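You operate a simulated robot arm through the tools that you are given. There is no shell and no other tool. Be economical: measure what you need, move in short steps, check, and stop when the job is done.

You are at the controls of a simulated robot arm. One attempt, no reset.

JOB
Put the 40 mm gauge block from the top of the green bench in the drip tin.

It is judged by the outcome, as a careful person would: the job done as asked, and still so three seconds after it is handed in. It fails if anything else is knocked over, pushed out of place, dropped, spilled or broken.

ROBOT AND FRAMES
A 7-joint arm with a two-finger parallel gripper, fixed in place. Base frame: the origin is at the foot of the arm, x ahead of it, y to its left, z up. Readings come in m, degrees, newtons and seconds.
With the tool pointing down near the work surface it reaches from about 0.22 to 0.58 m from the base axis. Its first joint turns from -66.0 to 66.0 degrees. Payload 2.5 kg.
The tool frame sits at the grasp point between the pads (the TCP): z along the fingers, y along the line on which they close. The tips reach 0.023 m beyond it. The gripper opens to 0.094 m. The fingers are 0.038 m wide and 0.01 m thick; the gripper's body (0.054 by 0.096 m) begins 0.039 m behind the TCP.
Orientation is that of the tool frame in the base frame, as a unit quaternion [w, x, y, z]. With the fingers straight down and closing along the base's y, the tool's x points along the base's -x, its y along +y and its z along -z.

CONTROLS
- The arm moves only by the tool play_rows. Its argument "moves" is text: rows parted by semicolons, each of 7 numbers parted by spaces: the turn, a rotation vector about the tool's x, y, z in degrees, then the shift along the tool's x, y, z in m, then the finger opening in m, from 0 to 0.094. In form: rx ry rz x y z hand; .... A call has 1 to 12 rows; each row shifts and turns the commanded pose from where the row before left it, along the tool's axes as they then stand. Rows are played at 5 a second. More than 0.05 m and 8.6 degrees between two rows, or a gripper value outside its range, and nothing of the call is played. A pose out of reach is approached as far as the arm can. The call stops where the force on the tool passes 40 N (or 10 N more than at its start, if that is more) or the arm is blocked; 0.2 s more then pass. The fingers move at their own pace (about 0.108 m/s each) and stop on an object; they squeeze with about 31 N. The grip force told is the motor's: it shows also when the fingers shut on nothing. Time passes only in rows, and 0.2 s behind the last, so rows that do not move let the fingers close. It gives the time, the measured TCP pose, the force on the tool (base axes), the opening and the grip force at its end, in the units of the frame above (readings bear some noise), and new pictures: "views" is both (left out), scene, wrist or none.
- Cameras (640 x 400 px; columns grow to the right, rows downward): "scene" is fixed at [0.1177, -0.4116, 0.5348]; the picture's right is [0.82, -0.57, 0.00], its down [-0.37, -0.54, -0.76] and it looks along [0.43, 0.62, -0.65] (base axes); focal length 261 px, centre (320, 200). "wrist" rides on the gripper at [0.086, 0.016, -0.075] in the tool frame; the picture's right is [-0.18, 0.98, 0.00], its down [-0.58, -0.11, -0.81] and it looks along [-0.79, -0.15, 0.59] (tool axes); focal length 243 px, centre (320, 200). There is no depth. A picture from a camera that has moved, and an enlarged one, comes with that camera's place and axes in the base frame and with its lens.
- zoom(camera, box): a new picture of the part [left, top, right, bottom] of that camera's present view, enlarged. It takes no simulated time.
- finish_job(): hands the job in; it is judged then, once.

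Go step by step. Nothing tells you positions but the pictures and the camera data: compare them with the known pose of the tool, close in by small moves and look again before you grip or let go. The budget is 90 turns and 170 pictures, counting those below and the enlarged ones. Unless the task says otherwise, let go and move clear before handing in, and close with one line.

The tools are called after "Request:" as name(argument=value, ...) on one line, values as JSON. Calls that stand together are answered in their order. play_rows: Moves the arm, as the interface text tells. Its arguments: {"type":"object","properties":{"moves":{"type":"string"},"views":{"type":"string","enum":["both","scene","wrist","none"]}},"required":["moves"]} The other tools are called the same way: zoom (camera, box) takes an enlarged picture of a part of a camera's view; finish_job () hands the job in.

At the start:

```text
clock: 0.0
ee_pos: [0.4435, 0.1207, 0.3098]
orientation: [0.0, 0.0, 1.0, 0.0]
ft_force: [-1.1, -0.2, -1.0]
finger_gap: 0.0942
grasp_force: 0.0
```

scene: 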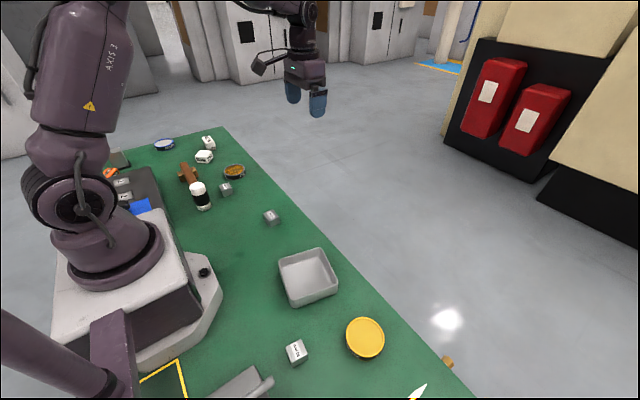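
wrist: 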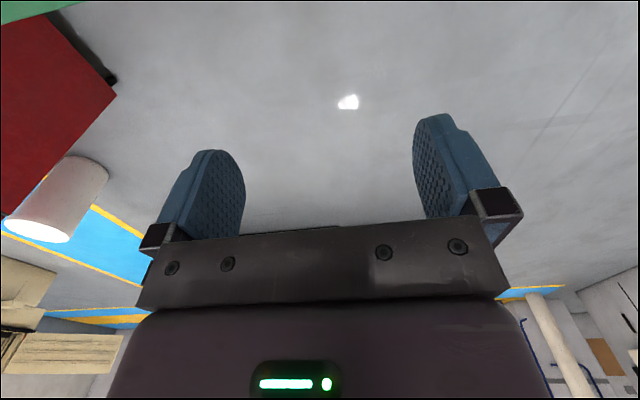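

I see a green bench with several small blocks, a gray tray and other things. I'll zoom in to identify the 40 mm block and the drip tin.

Request:
zoom(camera="scene", box=[90, 120, 290, 245])

Request:
zoom(camera="scene", box=[240, 230, 480, 400])

Request:
zoom(camera="scene", box=[270, 330, 330, 370])

Request:
zoom(camera="scene", box=[180, 130, 240, 170])

Request:
zoom(camera="scene", box=[210, 165, 300, 230])

```text
3.20 times, centred on (190, 182) of scene
camera zoom: at [0.1177, -0.4116, 0.5348], right [0.82, -0.57, 0.0], down [-0.37, -0.54, -0.76], along [0.43, 0.62, -0.65], focal length 836 px, centre (736, 256)
```

zoom: 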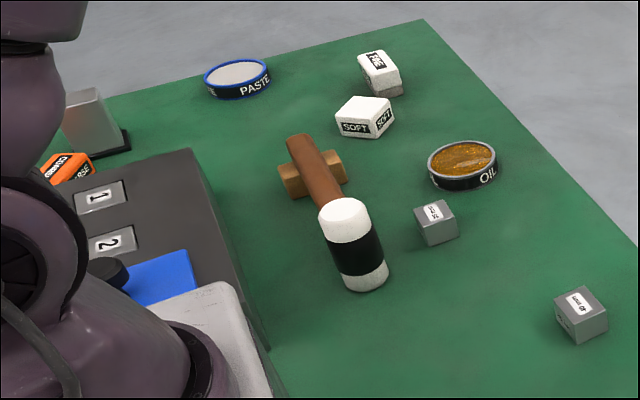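

```text
2.35 times, centred on (360, 315) of scene
camera zoom: at [0.1177, -0.4116, 0.5348], right [0.82, -0.57, 0.0], down [-0.37, -0.54, -0.76], along [0.43, 0.62, -0.65], focal length 615 px, centre (226, -71)
```

zoom: 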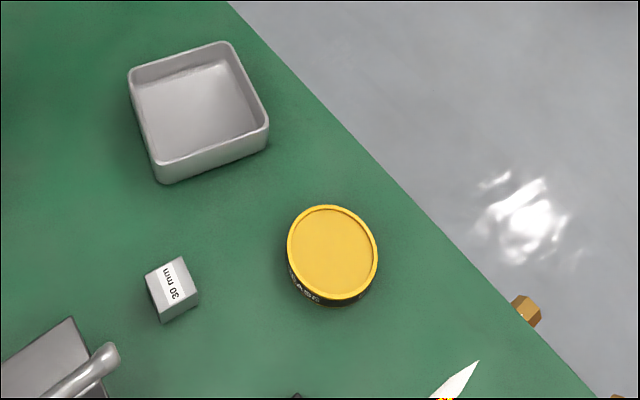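

```text
10.00 times, centred on (300, 350) of scene
camera zoom: at [0.1177, -0.4116, 0.5348], right [0.82, -0.57, 0.0], down [-0.37, -0.54, -0.76], along [0.43, 0.62, -0.65], focal length 2613 px, centre (520, -1300)
```

zoom: 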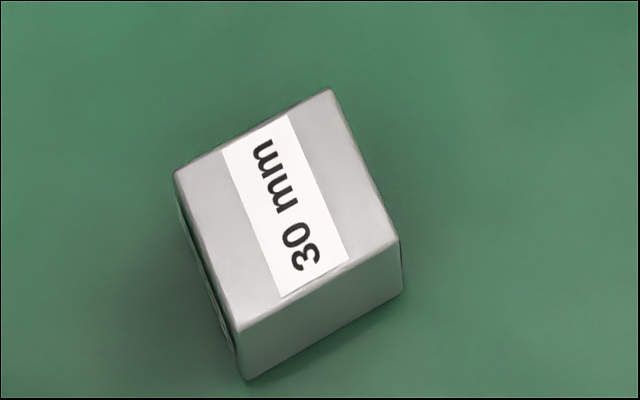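

```text
10.00 times, centred on (210, 150) of scene
camera zoom: at [0.1177, -0.4116, 0.5348], right [0.82, -0.57, 0.0], down [-0.37, -0.54, -0.76], along [0.43, 0.62, -0.65], focal length 2613 px, centre (1420, 700)
```

zoom: 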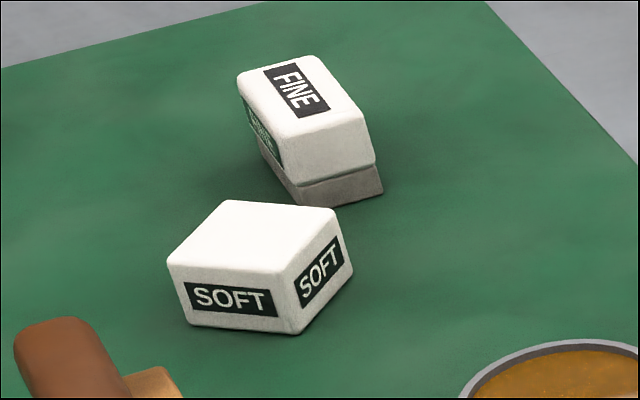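

```text
6.15 times, centred on (255, 198) of scene
camera zoom: at [0.1177, -0.4116, 0.5348], right [0.82, -0.57, 0.0], down [-0.37, -0.54, -0.76], along [0.43, 0.62, -0.65], focal length 1608 px, centre (720, 215)
```

zoom: 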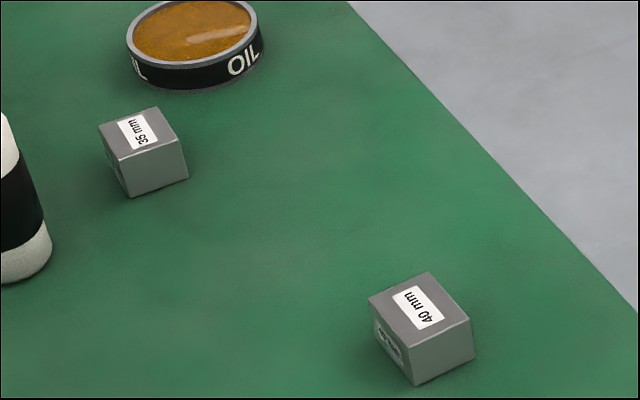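

The 40 mm block is at roughly (0.305, 0.099), about 0.025 m high and turned about 3°. The gray square tin is at roughly (0.286, -0.119). I'll move above the block and check the tin for a label.

Request:
play_rows(moves="0 0 0 0.035 -0.0055 0.025 0.07; 0 0 0 0.035 -0.0055 0.025 0.07; 0 0 0 0.035 -0.0055 0.03 0.07; 0 0 0 0.0335 -0.0052 0.03 0.07; 0 0 0 0 0 0 0.07")

Request:
zoom(camera="scene", box=[262, 235, 352, 315])

```text
clock: 1.2
ee_pos: [0.3035, 0.1032, 0.2017]
orientation: [0.001, 0.0, 1.0, 0.0]
ft_force: [0.2, 0.1, -0.6]
finger_gap: 0.0699
grasp_force: 0.1
camera wrist: at [0.217, 0.1191, 0.2747], right [0.18, 0.98, 0.0], down [0.58, -0.11, 0.81], along [0.79, -0.15, -0.59], focal length 243 px, centre (320, 200)
```

scene: 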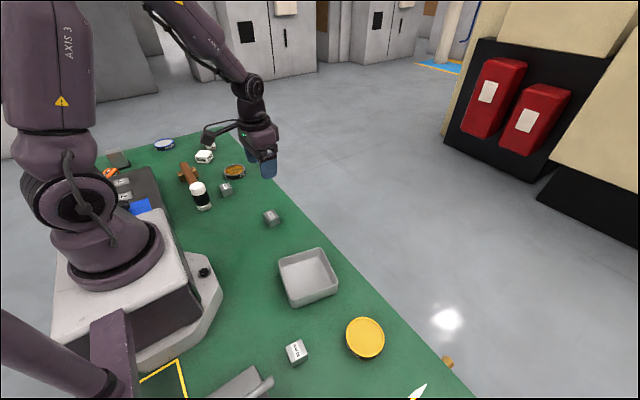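
wrist: 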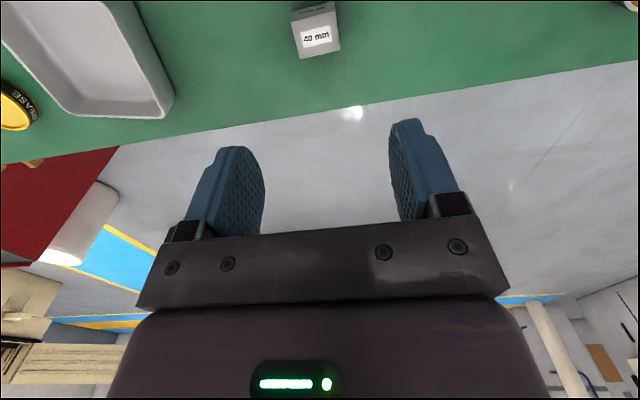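

```text
5.00 times, centred on (307, 275) of scene
camera zoom: at [0.1177, -0.4116, 0.5348], right [0.82, -0.57, 0.0], down [-0.37, -0.54, -0.76], along [0.43, 0.62, -0.65], focal length 1307 px, centre (385, -175)
```

zoom: 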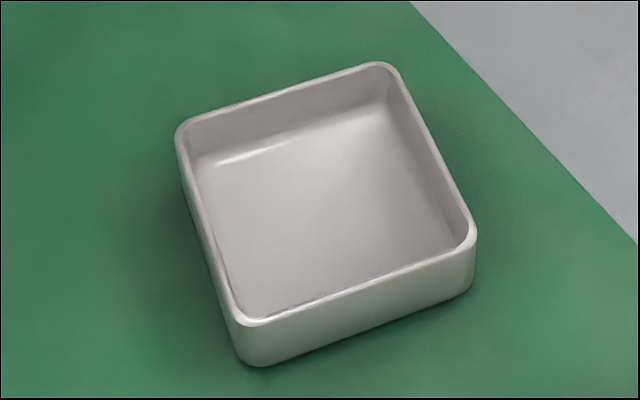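

Both cameras agree: block centre at about (0.304, 0.100). I'll zoom the wrist view to get its yaw.

Request:
zoom(camera="wrist", box=[270, 0, 370, 63])

```text
6.35 times, centred on (320, 32) of wrist
camera zoom: at [0.217, 0.1191, 0.2747], right [0.18, 0.98, 0.0], down [0.58, -0.11, 0.81], along [0.79, -0.15, -0.59], focal length 1540 px, centre (320, 1270)
```

zoom: 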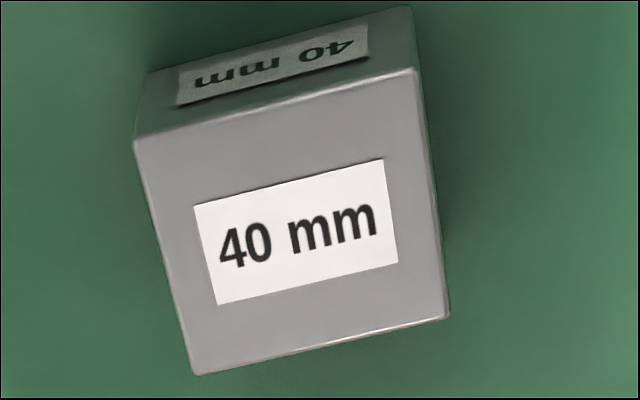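

The block is about 39 mm along y, 31 mm along x, with yaw of about 2°, so closing along y suits it. I'll descend partway and check the pose.

Request:
play_rows(moves="0 0 0 0 0 0.04 0.07; 0 0 -2 0 0 0.04 0.07; 0 0 0 0 0 0.03 0.07; 0 0 0 0 0 0 0.07; 0 0 0 0 0 0 0.07")

```text
clock: 2.4
ee_pos: [0.3017, 0.1018, 0.0921]
orientation: [-0.001, -0.017, 1.0, 0.0]
ft_force: [0.3, -0.1, 0.2]
finger_gap: 0.07
grasp_force: 0.0
camera wrist: at [0.2157, 0.1133, 0.1668], right [0.15, 0.99, 0.0], down [0.58, -0.09, 0.81], along [0.8, -0.12, -0.59], focal length 243 px, centre (320, 200)
```

scene: 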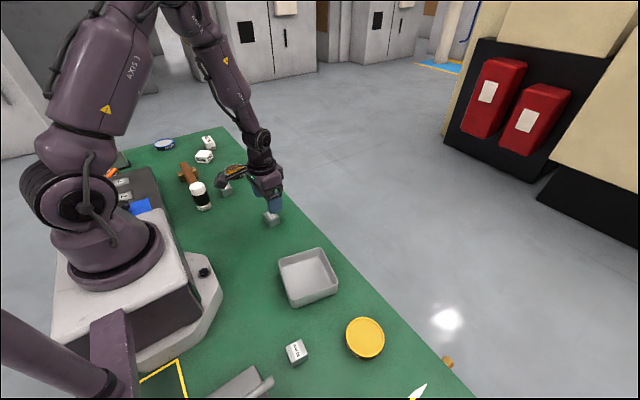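
wrist: 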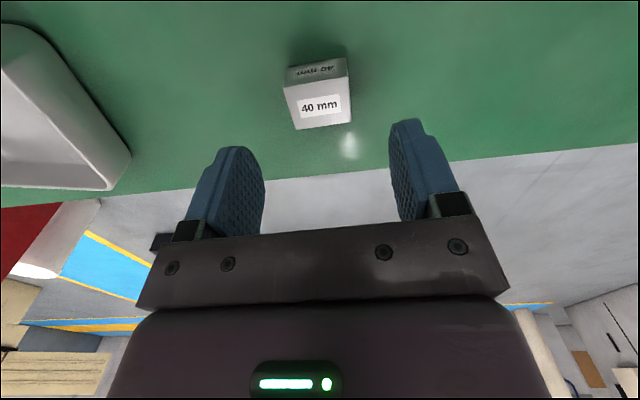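

The block is at about (0.305, 0.099), and the tool is 3 mm off in x and 2.5 mm off in y. I'll correct this and go down around it.

Request:
play_rows(moves="0 0 0 -0.003 -0.0025 0.02 0.07; 0 0 0 0 0 0.02 0.07; 0 0 0 0 0 0.015 0.07; 0 0 0 0 0 0.007 0.07; 0 0 0 0 0 0 0.07; 0 0 0 0 0 0 0.07")

```text
clock: 3.8
ee_pos: [0.308, 0.098, 0.0288]
orientation: [0.0, -0.018, 1.0, 0.0]
ft_force: [0.4, 0.7, -0.1]
finger_gap: 0.07
grasp_force: 0.1
camera wrist: at [0.2205, 0.1103, 0.1042], right [0.15, 0.99, 0.0], down [0.58, -0.09, 0.81], along [0.8, -0.12, -0.59], focal length 243 px, centre (320, 200)
```

scene: 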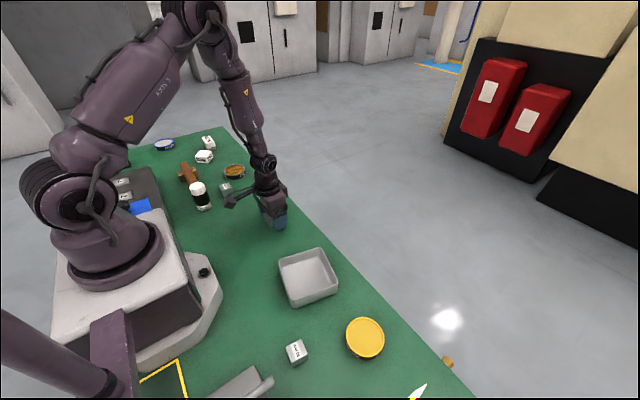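
wrist: 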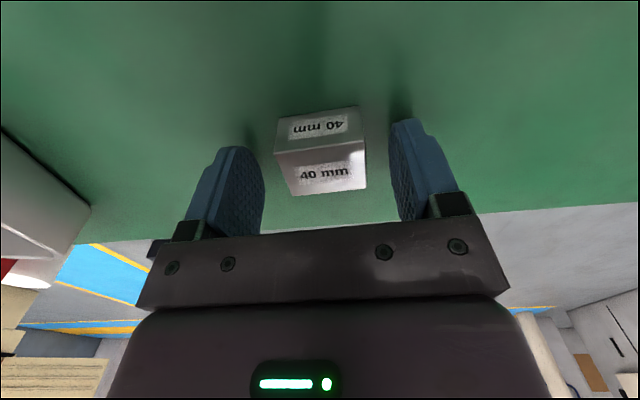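

The block sits centred between the pads, so I'll close the gripper.

Request:
play_rows(moves="0 0 0 0 0 0 0.03; 0 0 0 0 0 0 0.03; 0 0 0 0 0 0 0.03; 0 0 0 0 0 0 0.03", views="wrist")

```text
clock: 4.8
ee_pos: [0.3068, 0.0978, 0.029]
orientation: [0.0, -0.018, 1.0, 0.0]
ft_force: [0.0, 1.6, 0.8]
finger_gap: 0.0395
grasp_force: 31.1
camera wrist: at [0.2205, 0.1104, 0.1043], right [0.15, 0.99, 0.0], down [0.58, -0.09, 0.81], along [0.8, -0.12, -0.59], focal length 243 px, centre (320, 200)
```

wrist: 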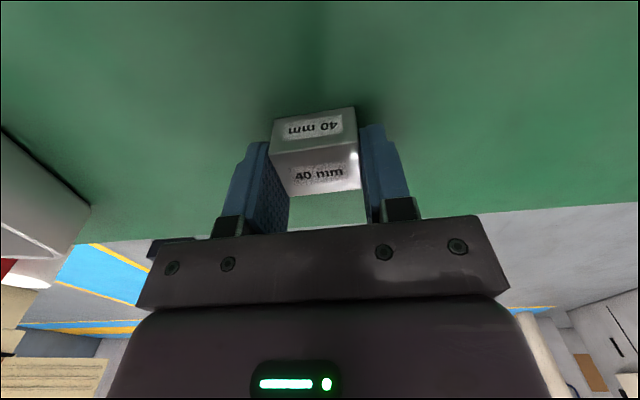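

The grip is firm at 39.5 mm. I'll lift, carry the block over the tin and turn to line up with it.

Request:
play_rows(moves="0 0 0 0 0 -0.03 0.03; 0 0 0 0 0 -0.04 0.03; 0 0 0 0 0 -0.04 0.03; 0 0 0 0.0048 -0.036 0 0.03; 0 0 0 0.0048 -0.036 0 0.03; 0 0 0 0.0048 -0.036 0 0.03; 0 0 0 0.0048 -0.036 0 0.03; 0 0 0 0.0048 -0.036 0 0.03; 0 0 0 0.0048 -0.036 0 0.03; 0 0 6 0 0 0 0.03; 0 0 6 0 0 0 0.03; 0 0 6 0 0 0 0.03")

```text
clock: 7.4
ee_pos: [0.2875, -0.1203, 0.1389]
orientation: [0.0, 0.14, 0.99, 0.0]
ft_force: [0.4, -0.8, -2.7]
finger_gap: 0.0396
grasp_force: 31.0
camera wrist: at [0.2089, -0.0812, 0.2126], right [0.45, 0.89, 0.0], down [0.53, -0.27, 0.81], along [0.72, -0.36, -0.59], focal length 243 px, centre (320, 200)
```

scene: 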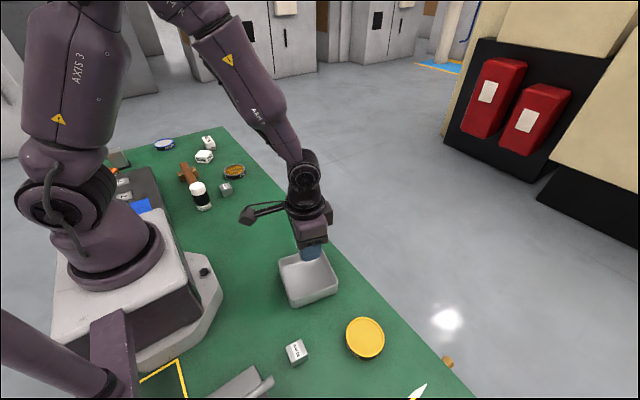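
wrist: 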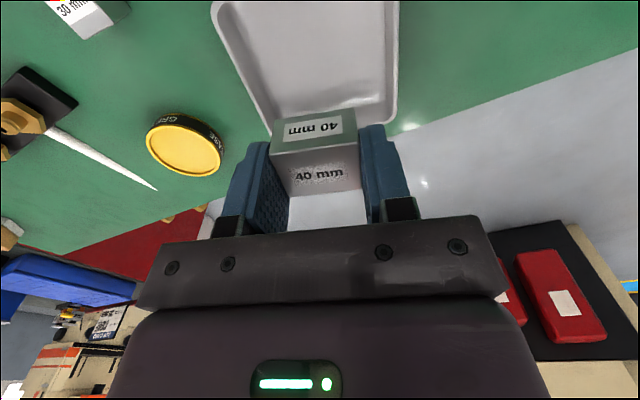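

The block is centred over the tin, whose centre is at about (0.286, -0.120). I'll lower it in.

Request:
play_rows(moves="0 0 0 0 0 0.035 0.03; 0 0 0 0 0 0.03 0.03; 0 0 0 0 0 0.02 0.03; 0 0 0 0 0 0 0.03; 0 0 0 0 0 0 0.03")

Request:
zoom(camera="scene", box=[262, 210, 362, 315])

```text
clock: 8.6
ee_pos: [0.2876, -0.1209, 0.0552]
orientation: [0.0, 0.14, 0.99, 0.0]
ft_force: [-0.7, 0.3, -2.4]
finger_gap: 0.0398
grasp_force: 30.7
camera wrist: at [0.2086, -0.0823, 0.1293], right [0.45, 0.89, 0.0], down [0.53, -0.27, 0.81], along [0.72, -0.36, -0.59], focal length 243 px, centre (320, 200)
```

scene: 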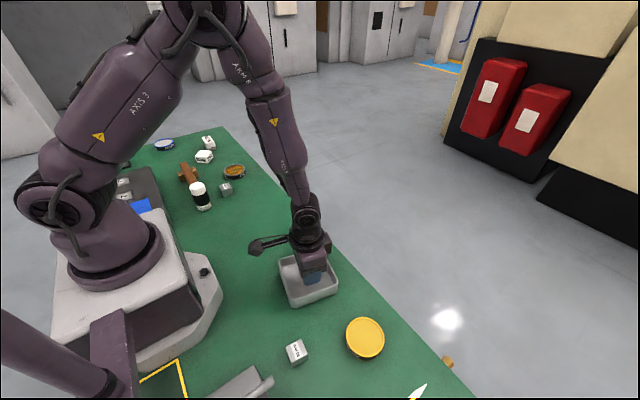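
wrist: 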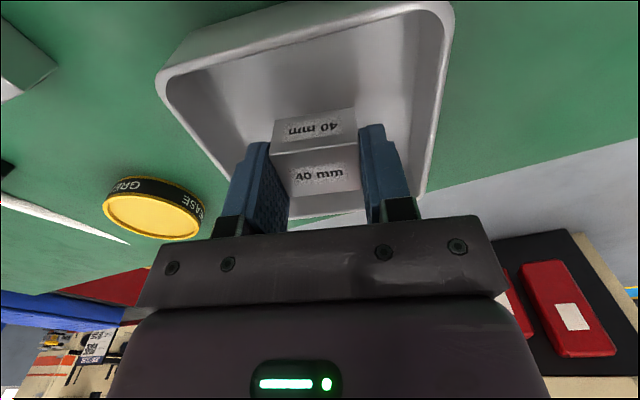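

```text
3.81 times, centred on (312, 262) of scene
camera zoom: at [0.1177, -0.4116, 0.5348], right [0.82, -0.57, 0.0], down [-0.37, -0.54, -0.76], along [0.43, 0.62, -0.65], focal length 996 px, centre (350, -38)
```

zoom: 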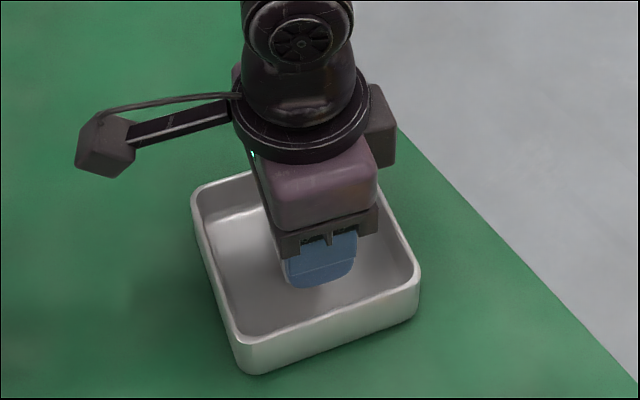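

The block is inside the rim and clear of the walls. I'll lower the last bit gently.

Request:
play_rows(moves="0 0 0 0 0 0.01 0.03; 0 0 0 0 0 0.004 0.03; 0 0 0 0 0 0.003 0.03; 0 0 0 0 0 0 0.03; 0 0 0 0 0 0 0.03")

```text
clock: 9.8
ee_pos: [0.2881, -0.1214, 0.0374]
orientation: [0.002, 0.14, 0.99, 0.0]
ft_force: [-1.6, -0.5, 27.3]
finger_gap: 0.0398
grasp_force: 30.8
camera wrist: at [0.2086, -0.0828, 0.1119], right [0.45, 0.89, 0.0], down [0.53, -0.26, 0.81], along [0.72, -0.36, -0.59], focal length 243 px, centre (320, 200)
```

scene: 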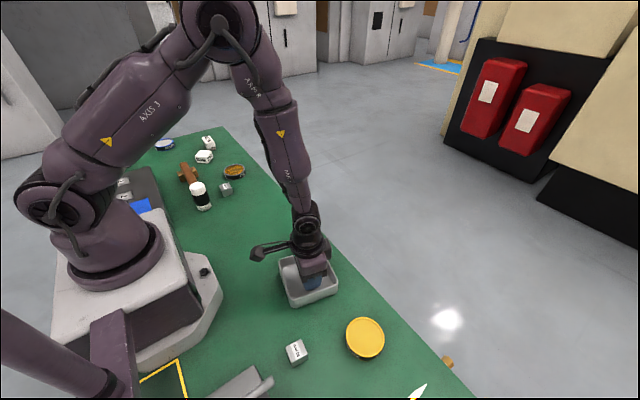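
wrist: 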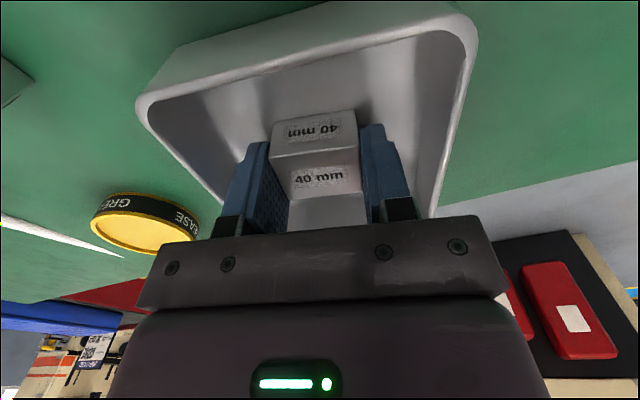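

The upward force of 27 N shows the block is resting on the tin floor. I'll ease up 1 mm to relieve the pressure, open slightly and withdraw straight up.

Request:
play_rows(moves="0 0 0 0 0 -0.001 0.03; 0 0 0 0 0 0 0.05; 0 0 0 0 0 0 0.05; 0 0 0 0 0 0 0.05; 0 0 0 0 0 -0.015 0.05; 0 0 0 0 0 -0.03 0.05; 0 0 0 0 0 -0.04 0.05; 0 0 0 0 0 -0.04 0.05; 0 0 0 0 0 -0.04 0.05; 0 0 0 0 0 0 0.05")

Request:
zoom(camera="scene", box=[262, 210, 362, 315])

```text
clock: 12.0
ee_pos: [0.2842, -0.1186, 0.2043]
orientation: [0.0, 0.139, 0.99, 0.0]
ft_force: [-0.4, 0.3, -0.4]
finger_gap: 0.05
grasp_force: 0.1
camera wrist: at [0.2057, -0.0797, 0.2785], right [0.45, 0.89, 0.0], down [0.53, -0.26, 0.81], along [0.72, -0.36, -0.59], focal length 243 px, centre (320, 200)
```

scene: 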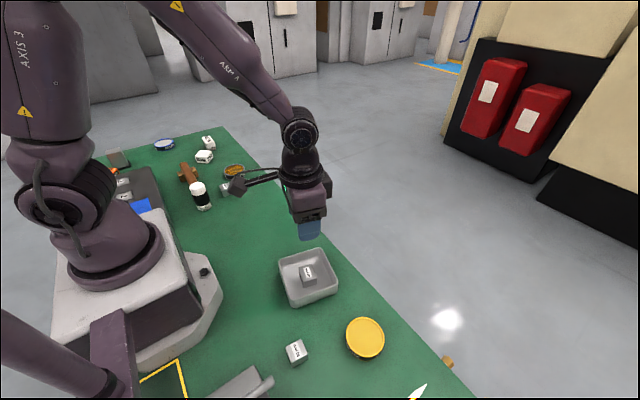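
wrist: 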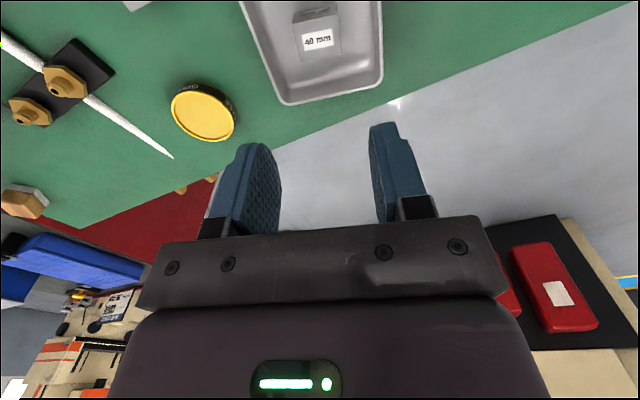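

```text
3.81 times, centred on (312, 262) of scene
camera zoom: at [0.1177, -0.4116, 0.5348], right [0.82, -0.57, 0.0], down [-0.37, -0.54, -0.76], along [0.43, 0.62, -0.65], focal length 996 px, centre (350, -38)
```

zoom: 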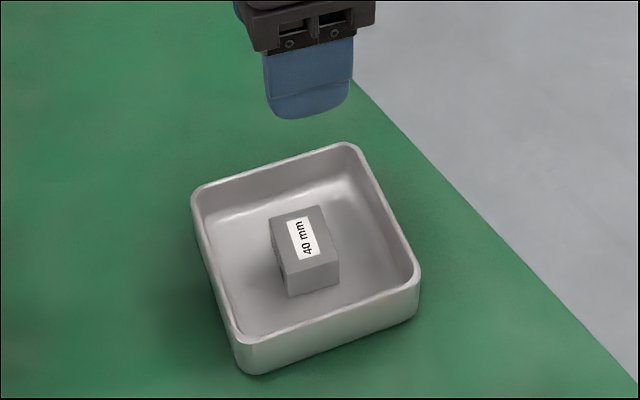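

The 40 mm block lies flat in the tin, the tin has not moved, and the gripper is clear, so I'm handing in.

Request:
finish_job()

```text
The job is handed in.
```

The 40 mm gauge block is resting flat in the gray square tin. I took that to be the drip tin, though it has no visible label. Nothing else on the bench was disturbed.
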